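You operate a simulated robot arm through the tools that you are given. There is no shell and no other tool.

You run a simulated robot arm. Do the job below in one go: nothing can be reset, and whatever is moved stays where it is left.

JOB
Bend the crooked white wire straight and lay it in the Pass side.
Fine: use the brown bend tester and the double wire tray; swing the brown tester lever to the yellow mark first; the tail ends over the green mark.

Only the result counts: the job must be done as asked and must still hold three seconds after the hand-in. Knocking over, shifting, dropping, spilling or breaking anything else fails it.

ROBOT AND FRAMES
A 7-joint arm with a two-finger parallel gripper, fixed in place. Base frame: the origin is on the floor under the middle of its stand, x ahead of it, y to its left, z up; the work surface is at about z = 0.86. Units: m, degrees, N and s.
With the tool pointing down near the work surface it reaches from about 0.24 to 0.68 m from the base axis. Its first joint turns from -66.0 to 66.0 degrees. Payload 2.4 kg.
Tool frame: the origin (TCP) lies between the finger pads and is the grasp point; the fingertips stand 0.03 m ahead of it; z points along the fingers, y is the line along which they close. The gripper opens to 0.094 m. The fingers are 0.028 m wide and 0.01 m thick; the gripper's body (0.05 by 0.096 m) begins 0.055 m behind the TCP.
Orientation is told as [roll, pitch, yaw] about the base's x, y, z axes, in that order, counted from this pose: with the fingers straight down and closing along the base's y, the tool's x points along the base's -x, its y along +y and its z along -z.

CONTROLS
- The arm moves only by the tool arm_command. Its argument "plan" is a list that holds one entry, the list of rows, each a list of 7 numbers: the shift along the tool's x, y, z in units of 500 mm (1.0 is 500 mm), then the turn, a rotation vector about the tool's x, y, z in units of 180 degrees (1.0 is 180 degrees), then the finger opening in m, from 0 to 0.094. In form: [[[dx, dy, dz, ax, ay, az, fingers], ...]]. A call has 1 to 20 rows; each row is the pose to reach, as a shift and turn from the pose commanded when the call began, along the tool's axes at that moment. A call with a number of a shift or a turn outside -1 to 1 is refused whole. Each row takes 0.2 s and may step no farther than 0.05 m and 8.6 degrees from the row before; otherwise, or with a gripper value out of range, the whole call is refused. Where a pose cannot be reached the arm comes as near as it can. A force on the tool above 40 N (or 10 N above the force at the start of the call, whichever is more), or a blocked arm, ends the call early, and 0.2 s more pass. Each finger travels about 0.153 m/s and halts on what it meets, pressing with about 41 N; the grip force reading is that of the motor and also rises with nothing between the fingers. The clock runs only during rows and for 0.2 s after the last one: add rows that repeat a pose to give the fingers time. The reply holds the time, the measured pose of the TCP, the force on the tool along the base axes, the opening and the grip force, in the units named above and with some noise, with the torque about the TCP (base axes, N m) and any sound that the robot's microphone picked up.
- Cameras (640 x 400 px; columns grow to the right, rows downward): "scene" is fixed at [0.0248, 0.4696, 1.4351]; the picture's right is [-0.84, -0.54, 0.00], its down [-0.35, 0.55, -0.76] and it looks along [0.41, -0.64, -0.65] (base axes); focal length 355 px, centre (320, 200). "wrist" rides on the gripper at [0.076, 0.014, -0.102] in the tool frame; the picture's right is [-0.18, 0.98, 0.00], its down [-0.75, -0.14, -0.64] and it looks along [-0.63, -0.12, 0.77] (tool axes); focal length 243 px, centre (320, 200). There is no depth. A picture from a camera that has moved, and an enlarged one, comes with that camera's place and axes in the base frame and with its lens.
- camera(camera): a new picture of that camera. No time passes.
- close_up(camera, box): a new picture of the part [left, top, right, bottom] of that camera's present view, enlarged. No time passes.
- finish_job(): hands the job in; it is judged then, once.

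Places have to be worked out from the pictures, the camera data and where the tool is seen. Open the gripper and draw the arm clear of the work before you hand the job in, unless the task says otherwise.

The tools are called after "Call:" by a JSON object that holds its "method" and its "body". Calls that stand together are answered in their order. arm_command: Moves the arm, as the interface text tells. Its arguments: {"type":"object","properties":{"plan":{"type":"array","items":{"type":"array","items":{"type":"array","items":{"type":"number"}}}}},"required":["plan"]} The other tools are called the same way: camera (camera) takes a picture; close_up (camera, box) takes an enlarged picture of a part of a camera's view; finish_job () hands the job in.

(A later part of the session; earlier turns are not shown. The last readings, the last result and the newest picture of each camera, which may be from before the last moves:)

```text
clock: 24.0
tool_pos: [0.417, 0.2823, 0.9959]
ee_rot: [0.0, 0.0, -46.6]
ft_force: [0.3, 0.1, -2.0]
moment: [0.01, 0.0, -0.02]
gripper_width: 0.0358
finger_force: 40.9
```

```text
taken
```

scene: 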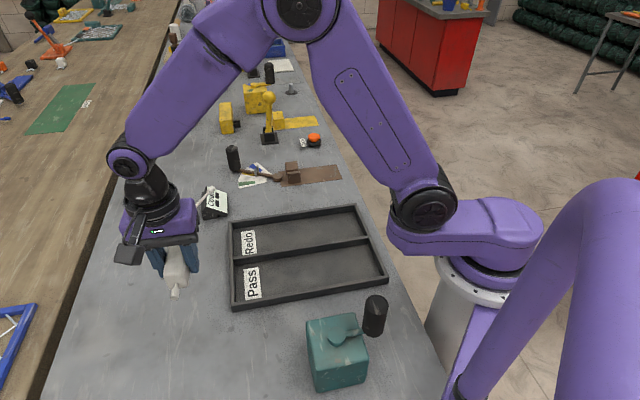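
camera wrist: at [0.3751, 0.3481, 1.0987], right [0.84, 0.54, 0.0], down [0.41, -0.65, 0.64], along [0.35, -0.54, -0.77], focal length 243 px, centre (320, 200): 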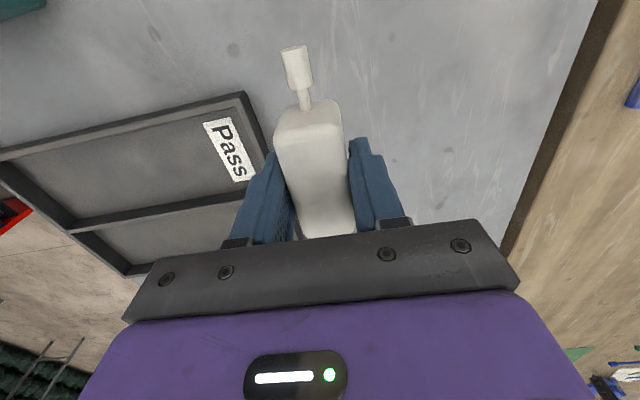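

The wire is held firmly at z≈0.996. I'll carry it smoothly to above the tester with a gentle ramp, turning 92° on the way.

Call:
{"method": "arm_command", "body": {"plan": [[[-0.01253, -0.01044, 0, 0, 0, -0.00878, 0.0], [-0.0376, -0.03132, 0, 0, 0, -0.02634, 0.0], [-0.0731, -0.0609, 0, 0, 0, -0.05122, 0.0], [-0.11487, -0.0957, 0, 0, 0, -0.08049, 0.0], [-0.15665, -0.1305, 0, 0, 0, -0.10976, 0.0], [-0.19842, -0.1653, 0, 0, 0, -0.13903, 0.0], [-0.24018, -0.2001, 0, 0, 0, -0.16829, 0.0], [-0.28195, -0.2349, 0, 0, 0, -0.19756, 0.0], [-0.32373, -0.2697, 0, 0, 0, -0.22683, 0.0], [-0.3655, -0.3045, 0, 0, 0, -0.2561, 0.0], [-0.40727, -0.3393, 0, 0, 0, -0.28537, 0.0], [-0.44905, -0.3741, 0, 0, 0, -0.31464, 0.0], [-0.49082, -0.4089, 0, 0, 0, -0.34391, 0.0], [-0.53258, -0.4437, 0, 0, 0, -0.37317, 0.0], [-0.57435, -0.4785, 0, 0, 0, -0.40244, 0.0], [-0.61613, -0.5133, 0, 0, 0, -0.43171, 0.0], [-0.6579, -0.5481, 0, 0, 0, -0.46098, 0.0], [-0.6934, -0.57768, 0, 0, 0, -0.48586, 0.0], [-0.71847, -0.59856, 0, 0, 0, -0.50342, 0.0], [-0.731, -0.609, 0, 0, 0, -0.5122, 0.0]]]}}

Call:
{"method": "camera", "body": {"camera": "scene"}}

Call:
{"method": "camera", "body": {"camera": "wrist"}}

Call:
{"method": "close_up", "body": {"camera": "scene", "box": [210, 80, 350, 205]}}

```text
clock: 28.2
tool_pos: [0.4444, -0.1915, 0.9963]
ee_rot: [-0.1, -0.1, 45.6]
ft_force: [0.0, 0.2, -1.6]
moment: [-0.03, 0.03, 0.01]
gripper_width: 0.036
finger_force: 40.4
```

```text
taken
```

scene: 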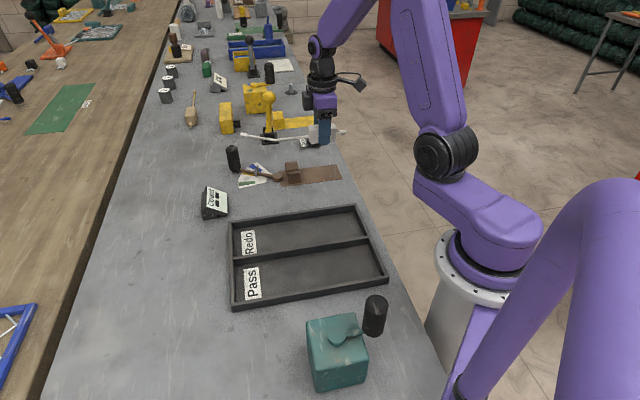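

```text
taken
camera wrist: at [0.3817, -0.2369, 1.0996], right [-0.57, 0.82, 0.0], down [0.63, 0.44, 0.64], along [0.53, 0.37, -0.77], focal length 243 px, centre (320, 200)
```

wrist: 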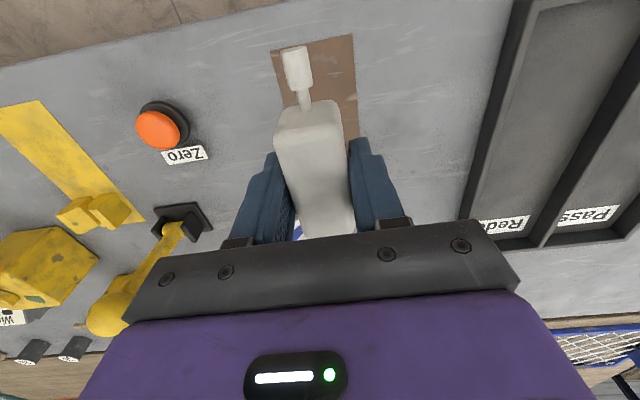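

```text
3.20 times, centred on (280, 142) of scene
camera zoom: at [0.0248, 0.4696, 1.4351], right [-0.84, -0.54, 0.0], down [-0.35, 0.55, -0.76], along [0.41, -0.64, -0.65], focal length 1135 px, centre (448, 384)
```

zoom: 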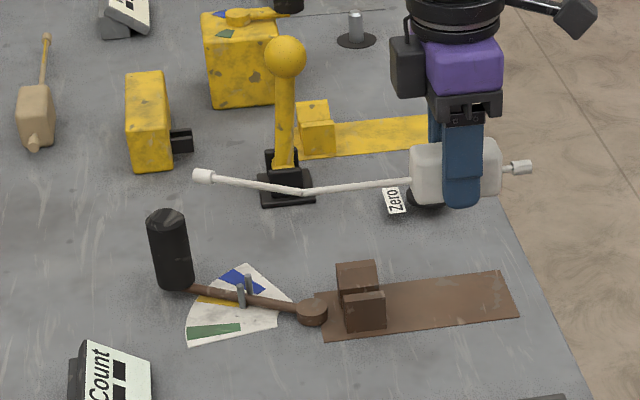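

The wire hangs over the tester with the tail bent toward the yellow side as needed. I'll zoom in to measure the bend and tail against the pivot and fork.

Call:
{"method": "close_up", "body": {"camera": "scene", "box": [230, 110, 320, 165]}}

Call:
{"method": "close_up", "body": {"camera": "scene", "box": [285, 100, 355, 160]}}

Call:
{"method": "close_up", "body": {"camera": "scene", "box": [220, 145, 310, 200]}}

```text
7.11 times, centred on (275, 138) of scene
camera zoom: at [0.0248, 0.4696, 1.4351], right [-0.84, -0.54, 0.0], down [-0.35, 0.55, -0.76], along [0.41, -0.64, -0.65], focal length 2522 px, centre (640, 644)
```

zoom: 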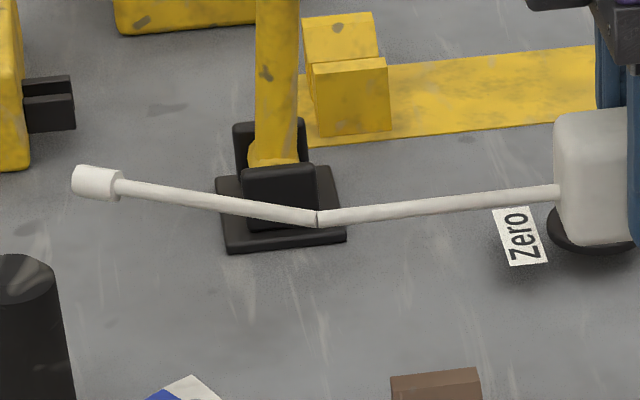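

```text
6.67 times, centred on (320, 130) of scene
camera zoom: at [0.0248, 0.4696, 1.4351], right [-0.84, -0.54, 0.0], down [-0.35, 0.55, -0.76], along [0.41, -0.64, -0.65], focal length 2365 px, centre (320, 667)
```

zoom: 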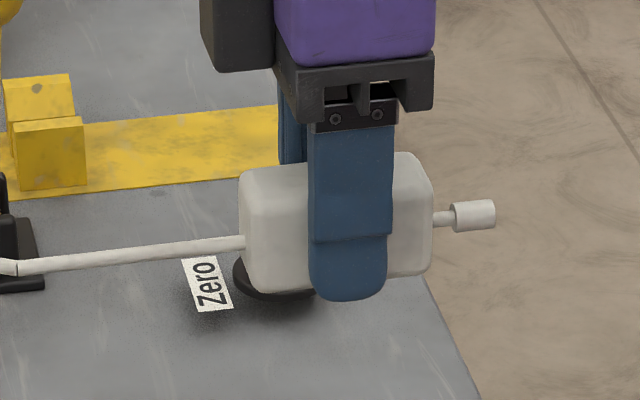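

```text
7.11 times, centred on (265, 172) of scene
camera zoom: at [0.0248, 0.4696, 1.4351], right [-0.84, -0.54, 0.0], down [-0.35, 0.55, -0.76], along [0.41, -0.64, -0.65], focal length 2522 px, centre (711, 396)
```

zoom: 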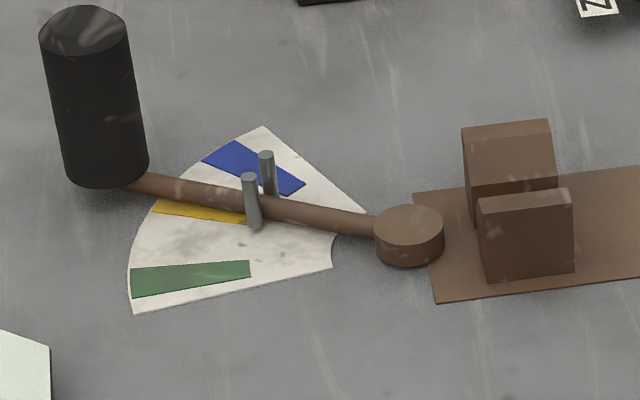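

Bend ≈(0.5275,-0.108) is about 2 mm short of the pivot, the lateral error to the plate centreline is about 1 mm, and the tail is at 15–16° against the fork at 15.5°. I'll shift 2 mm forward along the axis, descend slowly to z≈0.925 (just above the funnel and pins), and check.

Call:
{"method": "arm_command", "body": {"plan": [[[-0.001, 0, 0.01, 0, 0, 0, 0.0], [-0.002, 0, 0.025, 0, 0, 0, 0.0], [-0.003, 0, 0.045, 0, 0, 0, 0.0], [-0.004, 0, 0.065, 0, 0, 0, 0.0], [-0.004, 0, 0.085, 0, 0, 0, 0.0], [-0.004, 0, 0.105, 0, 0, 0, 0.0], [-0.004, 0, 0.125, 0, 0, 0, 0.0], [-0.004, 0, 0.138, 0, 0, 0, 0.0], [-0.004, 0, 0.143, 0, 0, 0, 0.0]]]}}

Call:
{"method": "close_up", "body": {"camera": "scene", "box": [220, 130, 320, 200]}}

Call:
{"method": "close_up", "body": {"camera": "scene", "box": [260, 110, 360, 200]}}

Call:
{"method": "close_up", "body": {"camera": "wrist", "box": [220, 0, 420, 250]}}

```text
clock: 30.2
tool_pos: [0.4469, -0.1904, 0.9258]
ee_rot: [0.0, 0.0, 45.5]
ft_force: [-0.1, 0.2, -0.8]
moment: [0.0, 0.02, -0.02]
gripper_width: 0.0357
finger_force: 40.9
```

```text
5.71 times, centred on (270, 165) of scene
camera zoom: at [0.0248, 0.4696, 1.4351], right [-0.84, -0.54, 0.0], down [-0.35, 0.55, -0.76], along [0.41, -0.64, -0.65], focal length 2027 px, centre (606, 400)
```

zoom: 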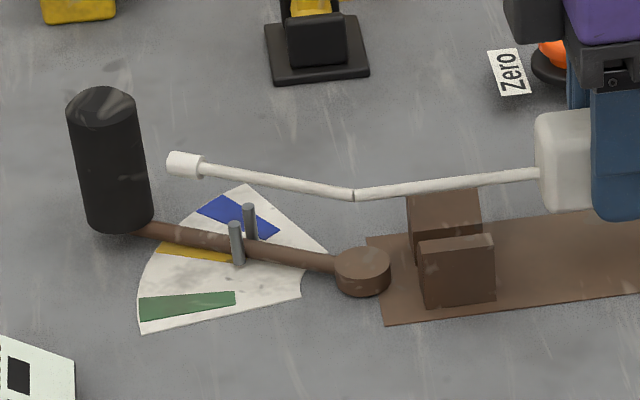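

```text
4.44 times, centred on (310, 155) of scene
camera zoom: at [0.0248, 0.4696, 1.4351], right [-0.84, -0.54, 0.0], down [-0.35, 0.55, -0.76], along [0.41, -0.64, -0.65], focal length 1576 px, centre (364, 400)
```

zoom: 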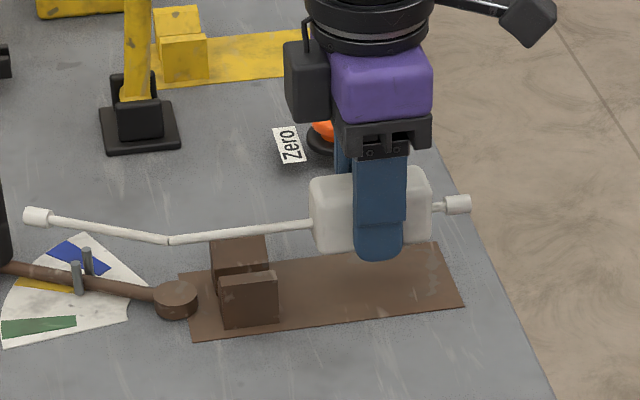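

```text
1.60 times, centred on (320, 125) of wrist
camera zoom: at [0.3832, -0.2349, 1.0287], right [-0.57, 0.82, 0.0], down [0.63, 0.44, 0.64], along [0.53, 0.37, -0.77], focal length 388 px, centre (320, 320)
```

zoom: 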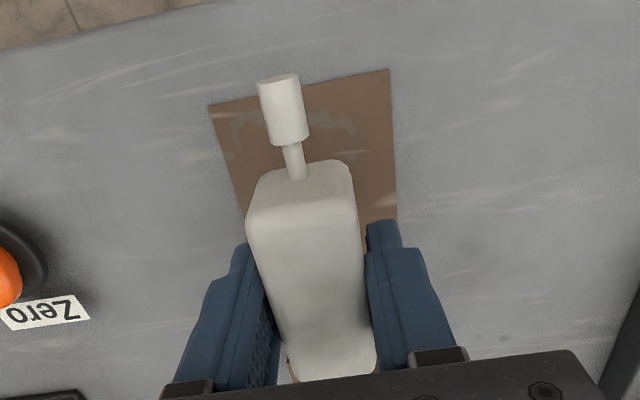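

The bend now measures (0.530,-0.107), right over the pivot. I'll lower another 14 mm so the wire is just above the pin tops, where parallax is small, and compare the tail with the fork.

Call:
{"method": "arm_command", "body": {"plan": [[[0, 0, 0.006, 0, 0, 0, 0.0], [0, 0, 0.014, 0, 0, 0, 0.0], [0, 0, 0.022, 0, 0, 0, 0.0], [0, 0, 0.027, 0, 0, 0, 0.0], [0, 0, 0.027, 0, 0, 0, 0.0]]]}}

Call:
{"method": "close_up", "body": {"camera": "scene", "box": [225, 150, 305, 200]}}

Call:
{"method": "close_up", "body": {"camera": "scene", "box": [235, 155, 275, 180]}}

Call:
{"method": "close_up", "body": {"camera": "scene", "box": [270, 150, 320, 190]}}

```text
clock: 31.4
tool_pos: [0.4472, -0.1886, 0.9118]
ee_rot: [0.0, 0.0, 45.5]
ft_force: [0.0, -0.5, -1.5]
moment: [-0.01, -0.01, 0.02]
gripper_width: 0.0357
finger_force: 40.8
```

```text
8.00 times, centred on (265, 175) of scene
camera zoom: at [0.0248, 0.4696, 1.4351], right [-0.84, -0.54, 0.0], down [-0.35, 0.55, -0.76], along [0.41, -0.64, -0.65], focal length 2838 px, centre (760, 400)
```

zoom: 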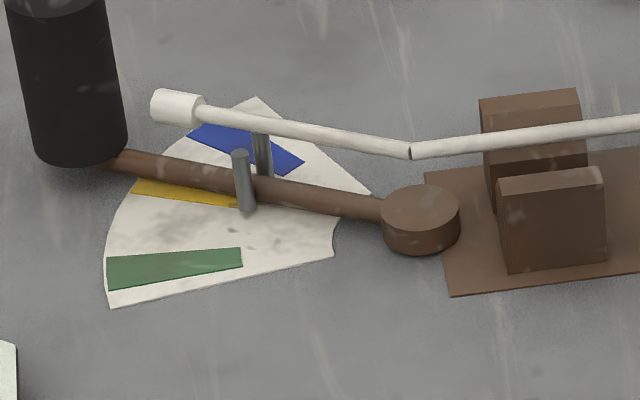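

```text
16.00 times, centred on (255, 168) of scene
camera zoom: at [0.0248, 0.4696, 1.4351], right [-0.84, -0.54, 0.0], down [-0.35, 0.55, -0.76], along [0.41, -0.64, -0.65], focal length 5675 px, centre (1360, 720)
```

zoom: 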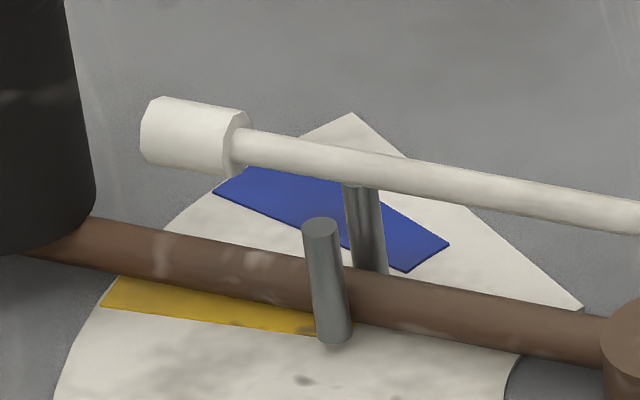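

```text
10.00 times, centred on (295, 170) of scene
camera zoom: at [0.0248, 0.4696, 1.4351], right [-0.84, -0.54, 0.0], down [-0.35, 0.55, -0.76], along [0.41, -0.64, -0.65], focal length 3547 px, centre (570, 500)
```

zoom: 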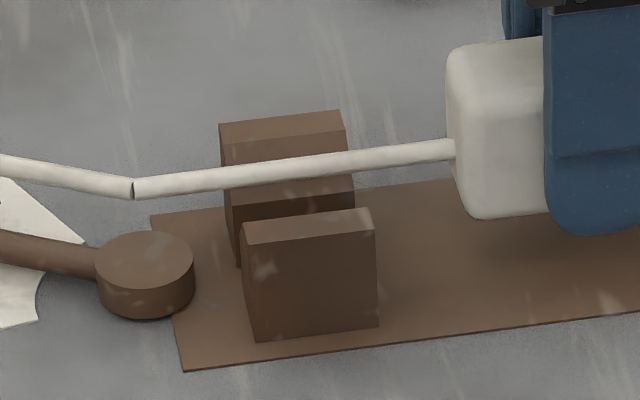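

The tail at the fork radius is within about 1 mm of the fork centre, and the wire is above the funnel between the jaws. I'll lower in 2 mm steps, watching the forces.

Call:
{"method": "arm_command", "body": {"plan": [[[0, 0, 0.004, 0, 0, 0, 0.0], [0, 0, 0.008, 0, 0, 0, 0.0], [0, 0, 0.012, 0, 0, 0, 0.0], [0, 0, 0.016, 0, 0, 0, 0.0], [0, 0, 0.016, 0, 0, 0, 0.0]]]}}

Call:
{"method": "close_up", "body": {"camera": "scene", "box": [235, 155, 275, 180]}}

Call:
{"method": "close_up", "body": {"camera": "scene", "box": [270, 150, 320, 190]}}

```text
clock: 32.6
tool_pos: [0.4464, -0.1911, 0.9035]
ee_rot: [0.0, 0.1, 45.5]
ft_force: [0.0, 0.2, -1.8]
moment: [0.0, 0.03, -0.01]
gripper_width: 0.0358
finger_force: 40.7
```

```text
16.00 times, centred on (255, 168) of scene
camera zoom: at [0.0248, 0.4696, 1.4351], right [-0.84, -0.54, 0.0], down [-0.35, 0.55, -0.76], along [0.41, -0.64, -0.65], focal length 5675 px, centre (1360, 720)
```

zoom: 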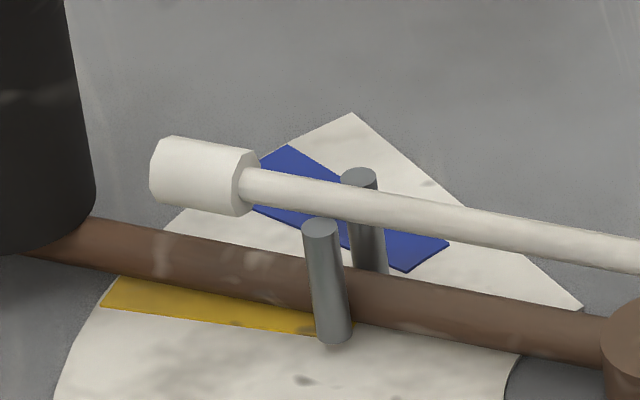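

```text
10.00 times, centred on (295, 170) of scene
camera zoom: at [0.0248, 0.4696, 1.4351], right [-0.84, -0.54, 0.0], down [-0.35, 0.55, -0.76], along [0.41, -0.64, -0.65], focal length 3547 px, centre (570, 500)
```

zoom: 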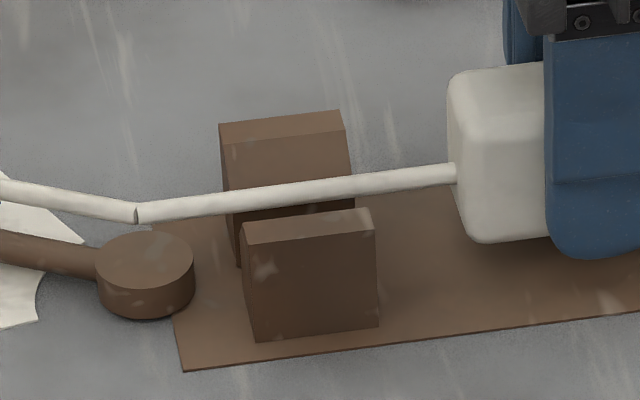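

The tail is entering between the two pins and the wire between the jaw funnels, with no contact force so far. I'll lower the remaining ~8 mm in small steps.

Call:
{"method": "arm_command", "body": {"plan": [[[0, 0, 0.003, 0, 0, 0, 0.0], [0, 0, 0.006, 0, 0, 0, 0.0], [0, 0, 0.009, 0, 0, 0, 0.0], [0, 0, 0.011, 0, 0, 0, 0.0], [0, 0, 0.011, 0, 0, 0, 0.0]]]}}

Call:
{"method": "close_up", "body": {"camera": "scene", "box": [235, 155, 275, 180]}}

Call:
{"method": "close_up", "body": {"camera": "scene", "box": [270, 150, 320, 190]}}

```text
clock: 33.8
tool_pos: [0.4479, -0.1906, 0.898]
ee_rot: [0.0, 0.0, 45.5]
ft_force: [0.2, -0.7, -1.1]
moment: [-0.04, 0.03, 0.02]
gripper_width: 0.036
finger_force: 41.1
```

```text
16.00 times, centred on (255, 168) of scene
camera zoom: at [0.0248, 0.4696, 1.4351], right [-0.84, -0.54, 0.0], down [-0.35, 0.55, -0.76], along [0.41, -0.64, -0.65], focal length 5675 px, centre (1360, 720)
```

zoom: 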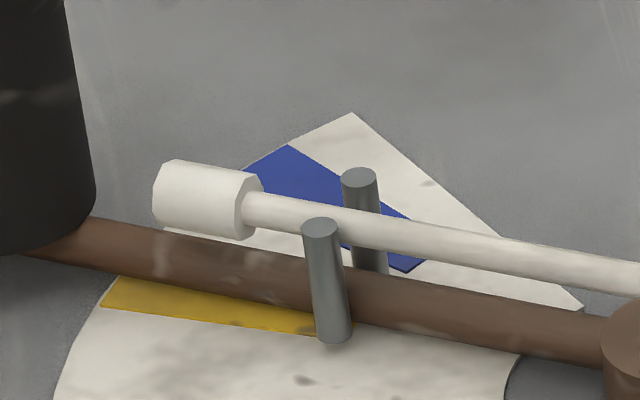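

```text
10.00 times, centred on (295, 170) of scene
camera zoom: at [0.0248, 0.4696, 1.4351], right [-0.84, -0.54, 0.0], down [-0.35, 0.55, -0.76], along [0.41, -0.64, -0.65], focal length 3547 px, centre (570, 500)
```

zoom: 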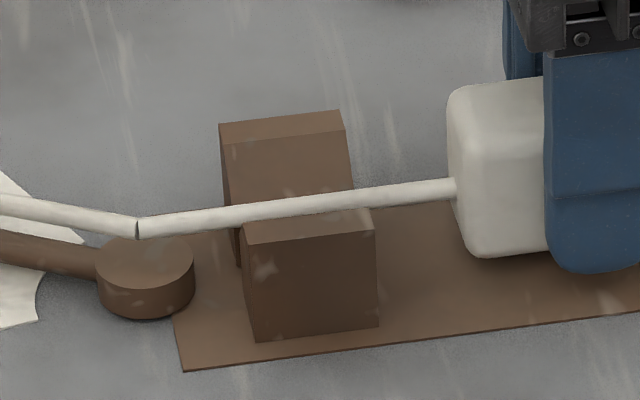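

The tail is now between the pins, no force yet. I'll continue down until the block touches the plate.

Call:
{"method": "arm_command", "body": {"plan": [[[0, 0, 0.002, 0, 0, 0, 0.0], [0, 0, 0.003, 0, 0, 0, 0.0], [0, 0, 0.004, 0, 0, 0, 0.0], [0, 0, 0.005, 0, 0, 0, 0.0], [0, 0, 0.005, 0, 0, 0, 0.0]]]}}

Call:
{"method": "close_up", "body": {"camera": "scene", "box": [270, 150, 320, 190]}}

```text
clock: 35.0
tool_pos: [0.4474, -0.1904, 0.8961]
ee_rot: [-0.1, 0.0, 45.6]
ft_force: [0.1, 0.4, -1.6]
moment: [0.0, 0.02, 0.02]
gripper_width: 0.0357
finger_force: 41.2
```

```text
10.00 times, centred on (295, 170) of scene
camera zoom: at [0.0248, 0.4696, 1.4351], right [-0.84, -0.54, 0.0], down [-0.35, 0.55, -0.76], along [0.41, -0.64, -0.65], focal length 3547 px, centre (570, 500)
```

zoom: 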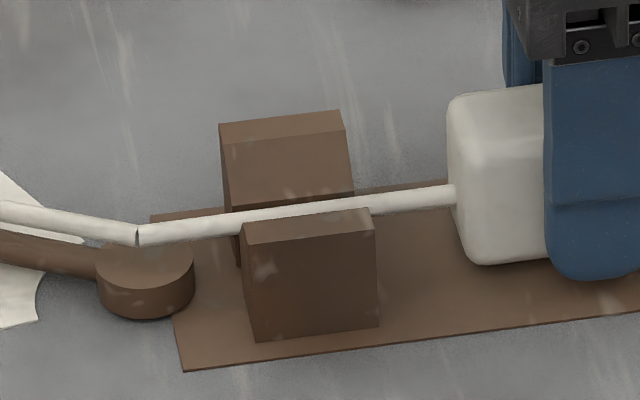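

Still no contact at z=0.896. I continue in half-millimetre steps.

Call:
{"method": "arm_command", "body": {"plan": [[[0, 0, 0.001, 0, 0, 0, 0.0], [0, 0, 0.002, 0, 0, 0, 0.0], [0, 0, 0.003, 0, 0, 0, 0.0], [0, 0, 0.004, 0, 0, 0, 0.0], [0, 0, 0.004, 0, 0, 0, 0.0]]]}}

Call:
{"method": "close_up", "body": {"camera": "scene", "box": [270, 150, 320, 190]}}

Call:
{"method": "close_up", "body": {"camera": "scene", "box": [235, 155, 275, 180]}}

```text
clock: 36.2
tool_pos: [0.4477, -0.1894, 0.8935]
ee_rot: [-0.1, 0.0, 45.4]
ft_force: [-0.6, -0.3, -1.6]
moment: [0.01, 0.02, 0.01]
gripper_width: 0.036
finger_force: 40.9
```

```text
10.00 times, centred on (295, 170) of scene
camera zoom: at [0.0248, 0.4696, 1.4351], right [-0.84, -0.54, 0.0], down [-0.35, 0.55, -0.76], along [0.41, -0.64, -0.65], focal length 3547 px, centre (570, 500)
```

zoom: 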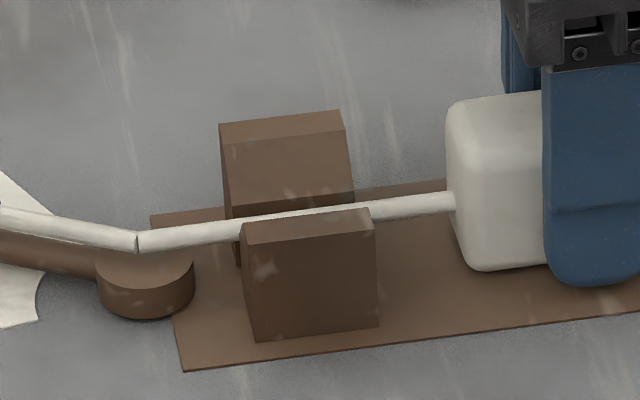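

```text
16.00 times, centred on (255, 168) of scene
camera zoom: at [0.0248, 0.4696, 1.4351], right [-0.84, -0.54, 0.0], down [-0.35, 0.55, -0.76], along [0.41, -0.64, -0.65], focal length 5675 px, centre (1360, 720)
```

zoom: 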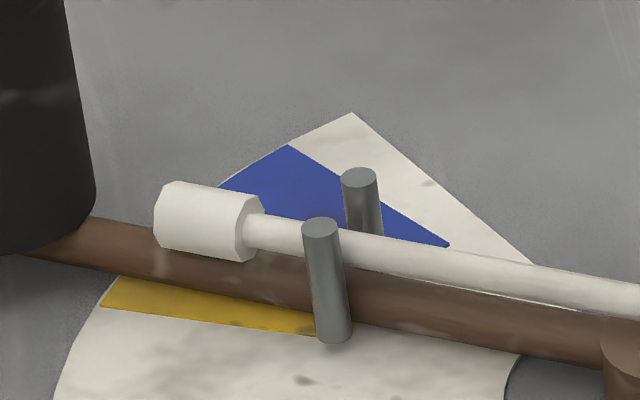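

Still free. A few more half-millimetre steps until I see contact force.

Call:
{"method": "arm_command", "body": {"plan": [[[0, 0, 0.001, 0, 0, 0, 0.0], [0, 0, 0.002, 0, 0, 0, 0.0], [0, 0, 0.003, 0, 0, 0, 0.0], [0, 0, 0.003, 0, 0, 0, 0.0]]]}}

Call:
{"method": "close_up", "body": {"camera": "scene", "box": [270, 130, 340, 190]}}

```text
clock: 37.2
tool_pos: [0.448, -0.1906, 0.8926]
ee_rot: [0.0, 0.0, 45.5]
ft_force: [0.3, 0.5, -0.7]
moment: [-0.02, 0.02, 0.0]
gripper_width: 0.0359
finger_force: 40.6
```

```text
6.67 times, centred on (305, 160) of scene
camera zoom: at [0.0248, 0.4696, 1.4351], right [-0.84, -0.54, 0.0], down [-0.35, 0.55, -0.76], along [0.41, -0.64, -0.65], focal length 2365 px, centre (420, 467)
```

zoom: 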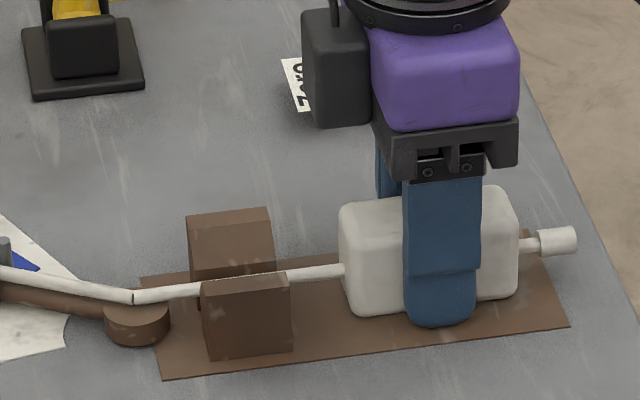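

The load reading dropped slightly, perhaps first contact. One more millimetre in 0.5 mm steps.

Call:
{"method": "arm_command", "body": {"plan": [[[0, 0, 0.001, 0, 0, 0, 0.0], [0, 0, 0.002, 0, 0, 0, 0.0], [0, 0, 0.002, 0, 0, 0, 0.0], [0, 0, 0.002, 0, 0, 0, 0.0]]]}}

Call:
{"method": "close_up", "body": {"camera": "scene", "box": [270, 150, 320, 190]}}

```text
clock: 38.2
tool_pos: [0.4473, -0.1917, 0.8923]
ee_rot: [0.0, -0.1, 45.5]
ft_force: [-5.2, 0.7, 18.0]
moment: [0.17, -0.01, 0.09]
gripper_width: 0.0356
finger_force: 40.5
```

```text
10.00 times, centred on (295, 170) of scene
camera zoom: at [0.0244, 0.4697, 1.435], right [-0.84, -0.54, 0.0], down [-0.35, 0.55, -0.76], along [0.41, -0.64, -0.65], focal length 3547 px, centre (570, 500)
```

zoom: 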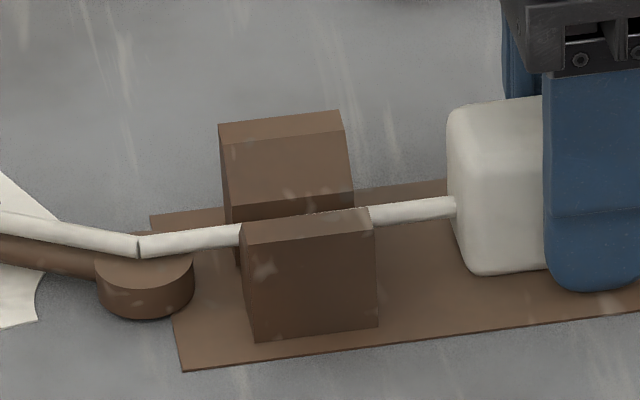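

The block is on the plate (18 N upward). I'll relieve the press by 0.6 mm, open the fingers gently, and check that the block sits still before rising.

Call:
{"method": "arm_command", "body": {"plan": [[[0, 0, -0.0012, 0, 0, 0, 0.0], [0, 0, -0.0012, 0, 0, 0, 0.036], [0, 0, -0.0012, 0, 0, 0, 0.04], [0, 0, -0.0012, 0, 0, 0, 0.046], [0, 0, -0.0012, 0, 0, 0, 0.052], [0, 0, -0.0012, 0, 0, 0, 0.052]]]}}

Call:
{"method": "close_up", "body": {"camera": "scene", "box": [220, 130, 340, 200]}}

Call:
{"method": "close_up", "body": {"camera": "wrist", "box": [220, 0, 420, 250]}}

```text
clock: 39.6
tool_pos: [0.4465, -0.1905, 0.8929]
ee_rot: [-0.1, 0.1, 45.5]
ft_force: [0.0, 0.3, -1.1]
moment: [-0.01, -0.02, 0.01]
gripper_width: 0.0521
finger_force: 0.0
```

```text
5.33 times, centred on (280, 165) of scene
camera zoom: at [0.0248, 0.4696, 1.4351], right [-0.84, -0.54, 0.0], down [-0.35, 0.55, -0.76], along [0.41, -0.64, -0.65], focal length 1892 px, centre (533, 387)
```

zoom: 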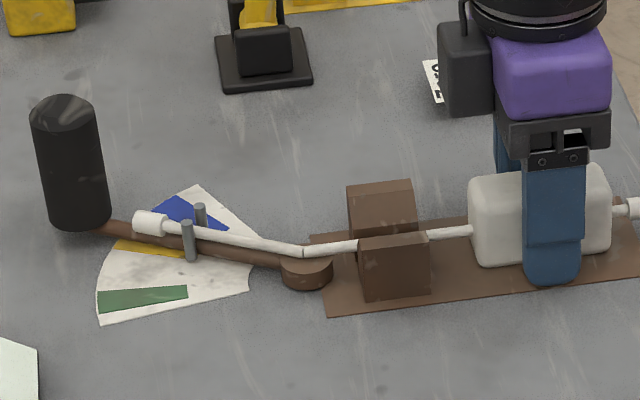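

```text
1.60 times, centred on (320, 125) of wrist
camera zoom: at [0.3841, -0.2352, 0.9942], right [-0.57, 0.82, 0.0], down [0.63, 0.44, 0.64], along [0.53, 0.37, -0.77], focal length 388 px, centre (320, 320)
```

zoom: 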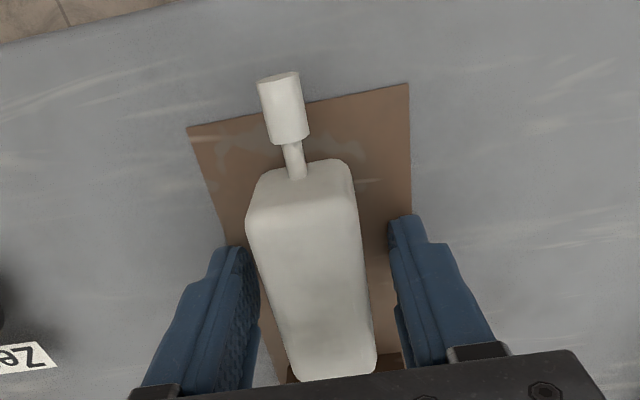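

The wire lies in the jaws with the tail between the pins, and the fingers are free. I'll rise straight up, go back over the knob at the yellow position with the fingers tangential, and lower around it.

Call:
{"method": "arm_command", "body": {"plan": [[[0, 0, -0.05, 0, 0, 0, 0.054], [0, 0, -0.12, 0, 0, 0, 0.056], [0, 0, -0.19, 0, 0, 0, 0.058], [0, 0, -0.254, 0, 0, 0, 0.06], [-0.0746, -0.0211, -0.254, 0, 0, 0.0287, 0.06], [-0.1492, -0.0422, -0.254, 0, 0, 0.0574, 0.06], [-0.2238, -0.0633, -0.254, 0, 0, 0.0861, 0.06], [-0.2984, -0.0844, -0.254, 0, 0, 0.1148, 0.06], [-0.373, -0.1055, -0.254, 0, 0, 0.1435, 0.06], [-0.4476, -0.1266, -0.254, 0, 0, 0.1722, 0.06], [-0.4476, -0.1266, -0.254, 0, 0, 0.1722, 0.06]]]}}

Call:
{"method": "camera", "body": {"camera": "wrist"}}

Call:
{"method": "close_up", "body": {"camera": "scene", "box": [210, 120, 350, 205]}}

```text
clock: 42.0
tool_pos: [0.6481, -0.0755, 1.0175]
ee_rot: [0.0, 0.0, 14.5]
ft_force: [0.9, 1.1, -0.2]
moment: [-0.01, 0.01, 0.01]
gripper_width: 0.0599
finger_force: 0.0
```

```text
taken
camera wrist: at [0.5708, -0.0794, 1.1199], right [-0.07, 1.0, 0.0], down [0.77, 0.05, 0.64], along [0.64, 0.04, -0.77], focal length 243 px, centre (320, 200)
```

wrist: 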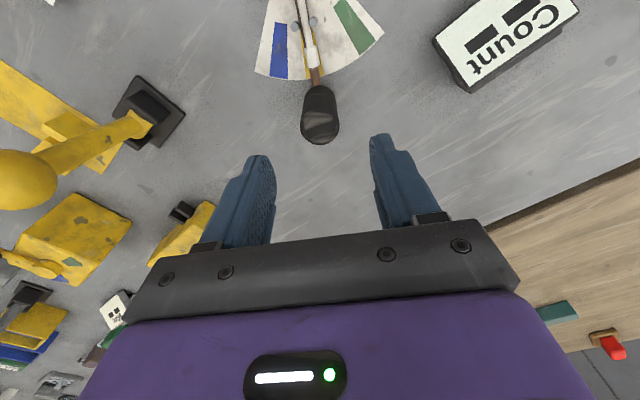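

```text
4.57 times, centred on (280, 162) of scene
camera zoom: at [0.0248, 0.4697, 1.4351], right [-0.84, -0.54, 0.0], down [-0.35, 0.55, -0.76], along [0.41, -0.64, -0.65], focal length 1622 px, centre (503, 371)
```

zoom: 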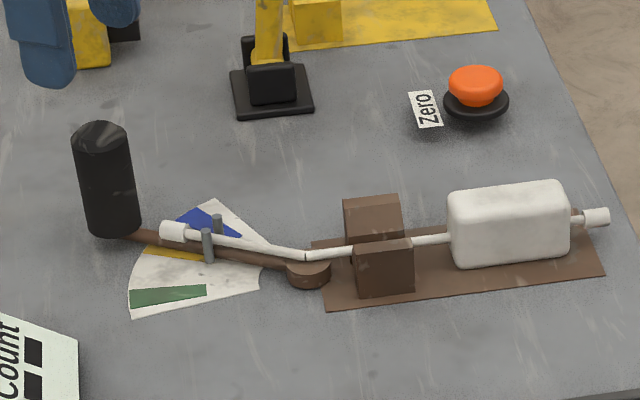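

The wire sits well in the tester. I'll zoom in on the fork from above before swinging.

Call:
{"method": "close_up", "body": {"camera": "wrist", "box": [240, 0, 400, 100]}}

Call:
{"method": "close_up", "body": {"camera": "scene", "box": [230, 155, 350, 200]}}

```text
4.00 times, centred on (320, 50) of wrist
camera zoom: at [0.5708, -0.0794, 1.1199], right [-0.07, 1.0, 0.0], down [0.77, 0.05, 0.64], along [0.64, 0.04, -0.77], focal length 970 px, centre (320, 800)
```

zoom: 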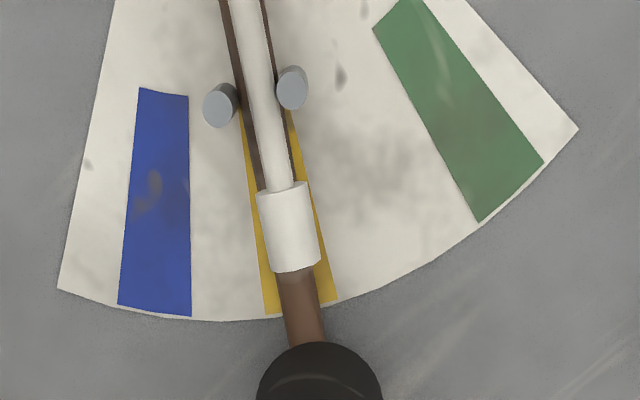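

```text
5.33 times, centred on (290, 178) of scene
camera zoom: at [0.0248, 0.4697, 1.4351], right [-0.84, -0.54, 0.0], down [-0.35, 0.55, -0.76], along [0.41, -0.64, -0.65], focal length 1892 px, centre (480, 320)
```

zoom: 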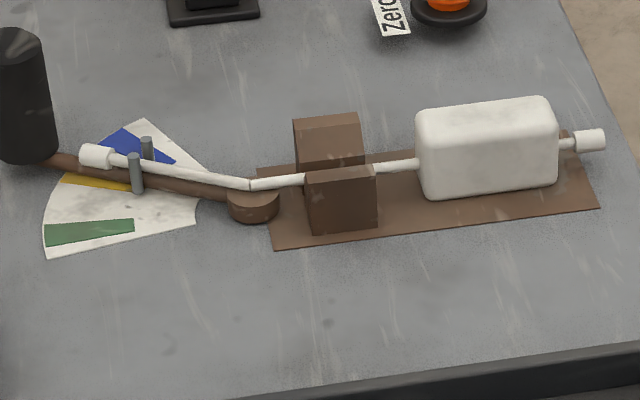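

The tail is centred between the pins over yellow. Now I'll lower around the knob and cage it at 0.034 m.

Call:
{"method": "arm_command", "body": {"plan": [[[0, 0, 0.07, 0, 0, 0, 0.06], [0, 0, 0.14, 0, 0, 0, 0.06], [0, 0, 0.206, 0, 0, 0, 0.06], [0, 0, 0.206, 0, 0, 0, 0.045], [0, 0, 0.206, 0, 0, 0, 0.034], [0, 0, 0.206, 0, 0, 0, 0.034]]]}}

Call:
{"method": "close_up", "body": {"camera": "wrist", "box": [220, 0, 420, 240]}}

```text
clock: 43.4
tool_pos: [0.6485, -0.074, 0.9147]
ee_rot: [0.0, -0.1, 14.6]
ft_force: [-0.8, -0.3, -0.4]
moment: [0.0, 0.0, 0.01]
gripper_width: 0.0338
finger_force: 0.1
```

```text
1.67 times, centred on (320, 120) of wrist
camera zoom: at [0.5726, -0.0798, 1.0167], right [-0.07, 1.0, 0.0], down [0.76, 0.05, 0.64], along [0.64, 0.04, -0.77], focal length 404 px, centre (320, 333)
```

zoom: 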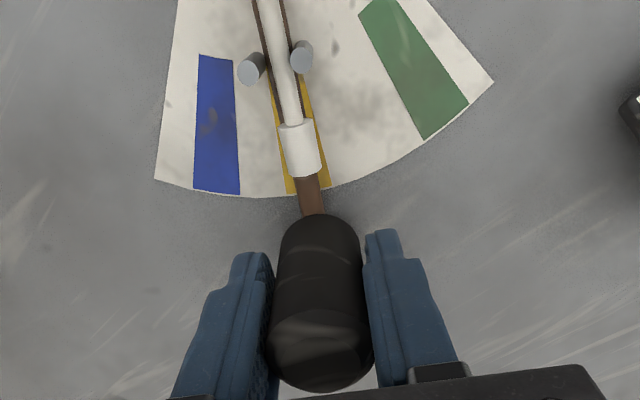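

The knob is caged and everything is in place. I'll swing the lever counter-clockwise by about 31.5°, in 3° steps, to bring the tail to green, watching the force.

Call:
{"method": "arm_command", "body": {"plan": [[[0.00048, 0.0129, 0, 0, 0, -0.01667, 0.034], [0.00164, 0.02576, 0, 0, 0, -0.03333, 0.034], [0.00346, 0.03854, 0, 0, 0, -0.05, 0.034], [0.00596, 0.0512, 0, 0, 0, -0.06667, 0.034], [0.00912, 0.06372, 0, 0, 0, -0.08333, 0.034], [0.01292, 0.07606, 0, 0, 0, -0.1, 0.034], [0.01736, 0.08818, 0, 0, 0, -0.11667, 0.034], [0.02244, 0.10006, 0, 0, 0, -0.13333, 0.034], [0.02814, 0.11164, 0, 0, 0, -0.15, 0.034], [0.03442, 0.12292, 0, 0, 0, -0.16667, 0.034], [0.03778, 0.12844, 0, 0, 0, -0.175, 0.034], [0.03778, 0.12844, 0, 0, 0, -0.175, 0.034]]]}}

Call:
{"method": "close_up", "body": {"camera": "wrist", "box": [220, 0, 420, 240]}}

Call:
{"method": "close_up", "body": {"camera": "scene", "box": [210, 130, 350, 205]}}

```text
clock: 46.0
tool_pos: [0.6136, -0.0171, 0.9165]
ee_rot: [0.0, 0.0, 46.0]
ft_force: [0.5, -0.3, -0.9]
moment: [0.0, 0.04, 0.0]
gripper_width: 0.0348
finger_force: 0.9
```

```text
1.67 times, centred on (320, 120) of wrist
camera zoom: at [0.5513, -0.0635, 1.0189], right [-0.58, 0.81, 0.0], down [0.63, 0.44, 0.64], along [0.52, 0.37, -0.77], focal length 404 px, centre (320, 333)
```

zoom: 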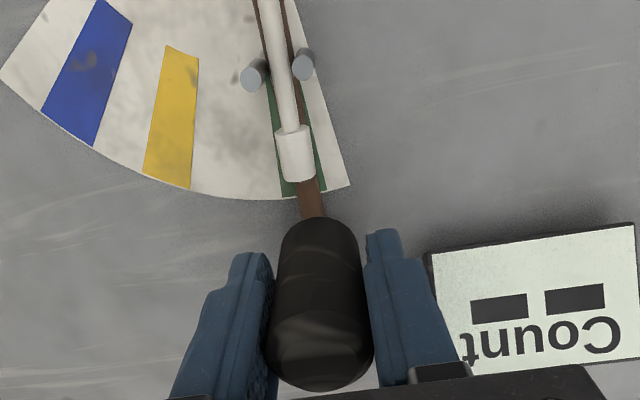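

```text
4.57 times, centred on (280, 168) of scene
camera zoom: at [0.0248, 0.4696, 1.4351], right [-0.84, -0.54, 0.0], down [-0.35, 0.55, -0.76], along [0.41, -0.64, -0.65], focal length 1622 px, centre (503, 349)
```

zoom: 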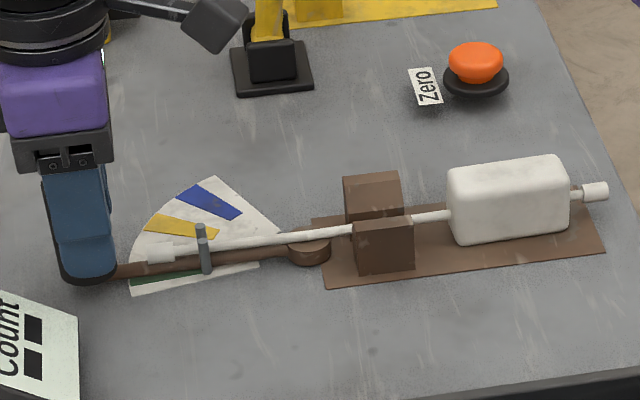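

The tail now lies near green and the wire looks almost straight. I'll zoom to measure the tail against the green mark and the jaw axis.

Call:
{"method": "close_up", "body": {"camera": "wrist", "box": [270, 0, 370, 120]}}

Call:
{"method": "close_up", "body": {"camera": "scene", "box": [230, 155, 310, 200]}}

Call:
{"method": "close_up", "body": {"camera": "scene", "box": [235, 150, 345, 200]}}

```text
3.33 times, centred on (320, 60) of wrist
camera zoom: at [0.5513, -0.0635, 1.0189], right [-0.58, 0.81, 0.0], down [0.63, 0.44, 0.64], along [0.52, 0.37, -0.77], focal length 809 px, centre (320, 667)
```

zoom: 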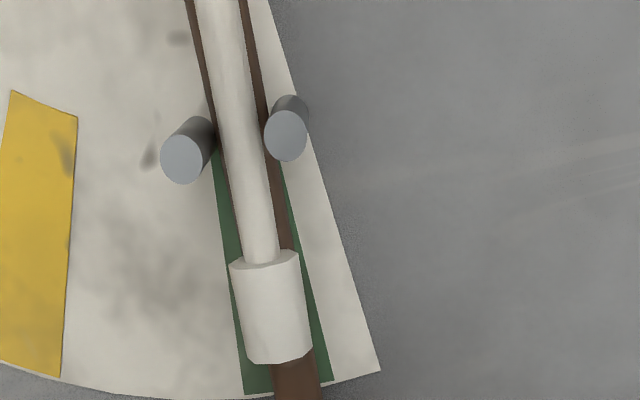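

```text
8.00 times, centred on (270, 178) of scene
camera zoom: at [0.0248, 0.4696, 1.4351], right [-0.84, -0.54, 0.0], down [-0.35, 0.55, -0.76], along [0.41, -0.64, -0.65], focal length 2838 px, centre (720, 380)
```

zoom: 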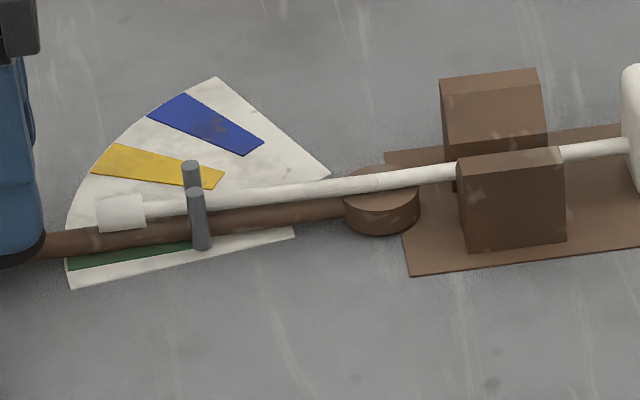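

```text
5.82 times, centred on (290, 175) of scene
camera zoom: at [0.0248, 0.4696, 1.4351], right [-0.84, -0.54, 0.0], down [-0.35, 0.55, -0.76], along [0.41, -0.64, -0.65], focal length 2064 px, centre (494, 346)
```

zoom: 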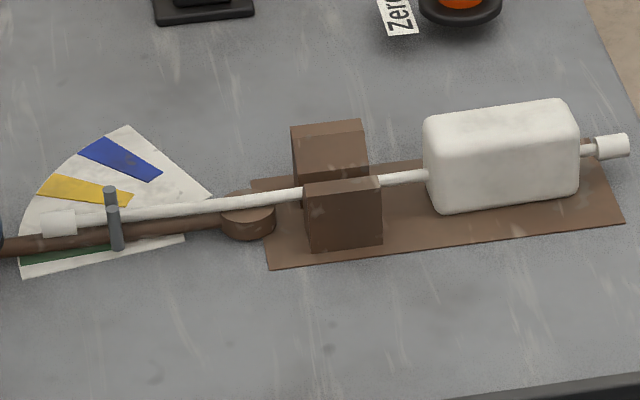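

The tail measures about 43.7° against a wire axis of about 46–47°, so roughly 3° remain. I'll open the fingers to see whether the wire springs back when the lever is free.

Call:
{"method": "arm_command", "body": {"plan": [[[0, 0, 0, 0, 0, 0, 0.045], [0, 0, 0, 0, 0, 0, 0.06], [0, 0, 0, 0, 0, 0, 0.06], [0, 0, 0, 0, 0, 0, 0.06]]]}}

Call:
{"method": "close_up", "body": {"camera": "wrist", "box": [270, 0, 370, 120]}}

Call:
{"method": "close_up", "body": {"camera": "wrist", "box": [220, 0, 420, 240]}}

Call:
{"method": "close_up", "body": {"camera": "scene", "box": [235, 150, 345, 200]}}

```text
clock: 47.0
tool_pos: [0.6149, -0.0179, 0.9167]
ee_rot: [0.0, 0.1, 46.2]
ft_force: [0.3, 0.6, 0.1]
moment: [0.03, -0.01, -0.03]
gripper_width: 0.06
finger_force: 0.0
```

```text
3.33 times, centred on (320, 60) of wrist
camera zoom: at [0.5514, -0.0635, 1.019], right [-0.58, 0.82, 0.0], down [0.63, 0.44, 0.64], along [0.52, 0.37, -0.77], focal length 809 px, centre (320, 667)
```

zoom: 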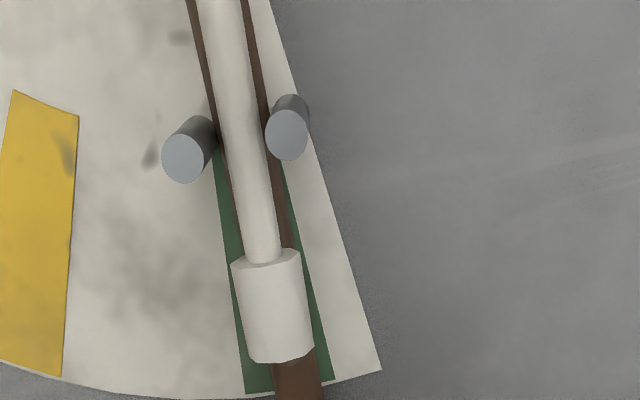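

```text
1.67 times, centred on (320, 120) of wrist
camera zoom: at [0.5514, -0.0635, 1.019], right [-0.58, 0.82, 0.0], down [0.63, 0.44, 0.64], along [0.52, 0.37, -0.77], focal length 404 px, centre (320, 333)
```

zoom: 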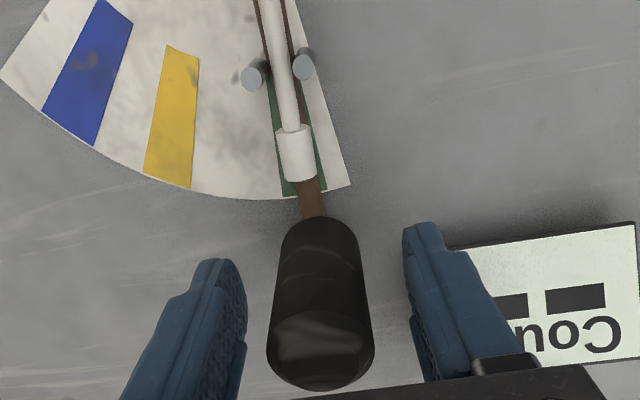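

```text
5.82 times, centred on (290, 175) of scene
camera zoom: at [0.0248, 0.4696, 1.4351], right [-0.84, -0.54, 0.0], down [-0.35, 0.55, -0.76], along [0.41, -0.64, -0.65], focal length 2064 px, centre (494, 346)
```

zoom: 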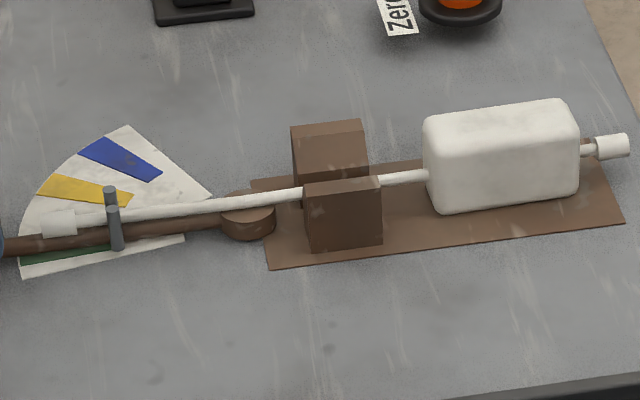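

There is no spring-back: the tail stayed put with the lever free. I'll measure the remaining bend precisely with tight zooms.

Call:
{"method": "close_up", "body": {"camera": "scene", "box": [238, 168, 290, 198]}}

Call:
{"method": "close_up", "body": {"camera": "scene", "box": [276, 160, 328, 192]}}

Call:
{"method": "close_up", "body": {"camera": "scene", "box": [305, 155, 350, 185]}}

```text
12.31 times, centred on (264, 183) of scene
camera zoom: at [0.0248, 0.4696, 1.4351], right [-0.84, -0.54, 0.0], down [-0.35, 0.55, -0.76], along [0.41, -0.64, -0.65], focal length 4366 px, centre (1009, 409)
```

zoom: 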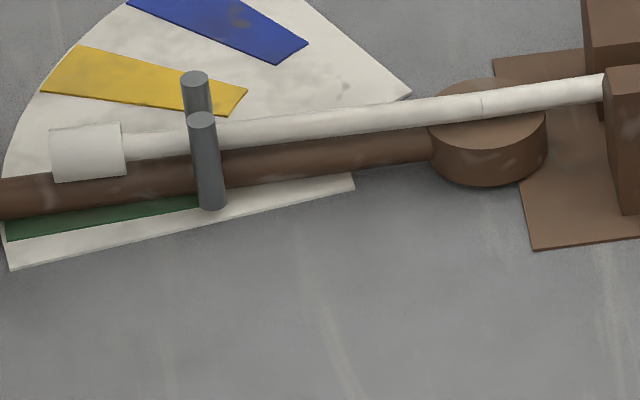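

```text
12.31 times, centred on (302, 176) of scene
camera zoom: at [0.0248, 0.4696, 1.4351], right [-0.84, -0.54, 0.0], down [-0.35, 0.55, -0.76], along [0.41, -0.64, -0.65], focal length 4366 px, centre (542, 495)
```

zoom: 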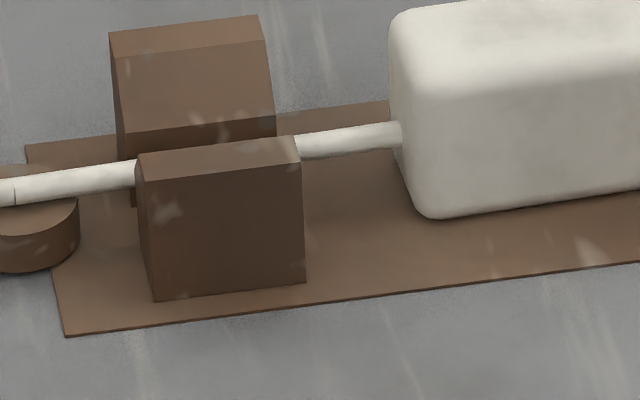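

```text
13.33 times, centred on (328, 170) of scene
camera zoom: at [0.0248, 0.4696, 1.4351], right [-0.84, -0.54, 0.0], down [-0.35, 0.55, -0.76], along [0.41, -0.64, -0.65], focal length 4729 px, centre (220, 600)
```

zoom: 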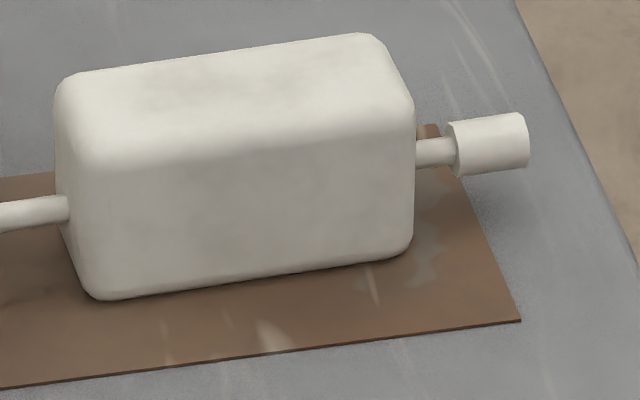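

With tight zooms the wire body is at about 47.1° and the tail at about 43.8°, leaving about 3.3° of bend. I'll re-cage the knob and push 3.3° further counter-clockwise.

Call:
{"method": "arm_command", "body": {"plan": [[[0, 0, 0, 0, 0, 0, 0.045], [0, 0, 0, 0, 0, 0, 0.034], [0.0001, 0.0047, 0, 0, 0, -0.0061, 0.034], [0.0003, 0.0095, 0, 0, 0, -0.0122, 0.034], [0.00057, 0.0142, 0, 0, 0, -0.01833, 0.034], [0.00057, 0.0142, 0, 0, 0, -0.01833, 0.034], [0.00057, 0.0142, 0, 0, 0, -0.01833, 0.05], [0.00057, 0.0142, 0, 0, 0, -0.01833, 0.05]]]}}

Call:
{"method": "close_up", "body": {"camera": "scene", "box": [238, 168, 290, 198]}}

Call:
{"method": "close_up", "body": {"camera": "scene", "box": [276, 160, 328, 192]}}

Call:
{"method": "close_up", "body": {"camera": "scene", "box": [305, 155, 350, 185]}}

```text
clock: 48.8
tool_pos: [0.6101, -0.0127, 0.9167]
ee_rot: [-0.1, 0.0, 49.3]
ft_force: [-0.2, -1.7, 0.3]
moment: [-0.01, 0.04, 0.03]
gripper_width: 0.0502
finger_force: 0.1
```

```text
12.31 times, centred on (264, 183) of scene
camera zoom: at [0.0248, 0.4696, 1.4351], right [-0.84, -0.54, 0.0], down [-0.35, 0.55, -0.76], along [0.41, -0.64, -0.65], focal length 4366 px, centre (1009, 409)
```

zoom: 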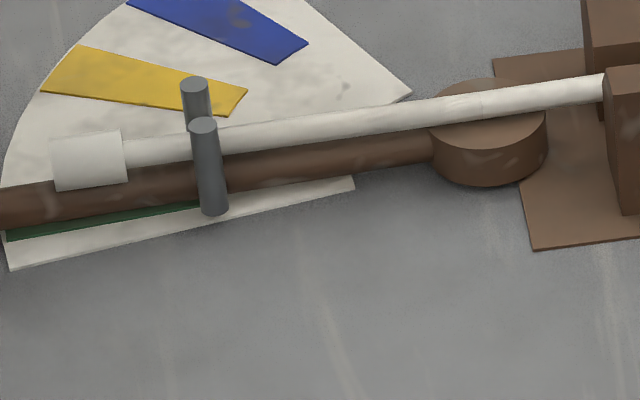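

```text
12.31 times, centred on (302, 176) of scene
camera zoom: at [0.0248, 0.4696, 1.4351], right [-0.84, -0.54, 0.0], down [-0.35, 0.55, -0.76], along [0.41, -0.64, -0.65], focal length 4366 px, centre (542, 495)
```

zoom: 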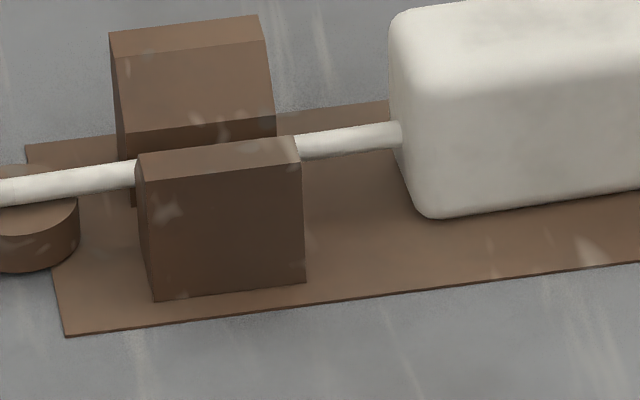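

```text
13.33 times, centred on (328, 170) of scene
camera zoom: at [0.0248, 0.4696, 1.4351], right [-0.84, -0.54, 0.0], down [-0.35, 0.55, -0.76], along [0.41, -0.64, -0.65], focal length 4729 px, centre (220, 600)
```

zoom: 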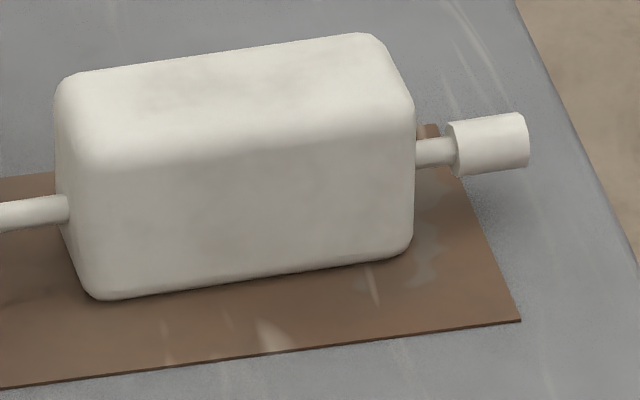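

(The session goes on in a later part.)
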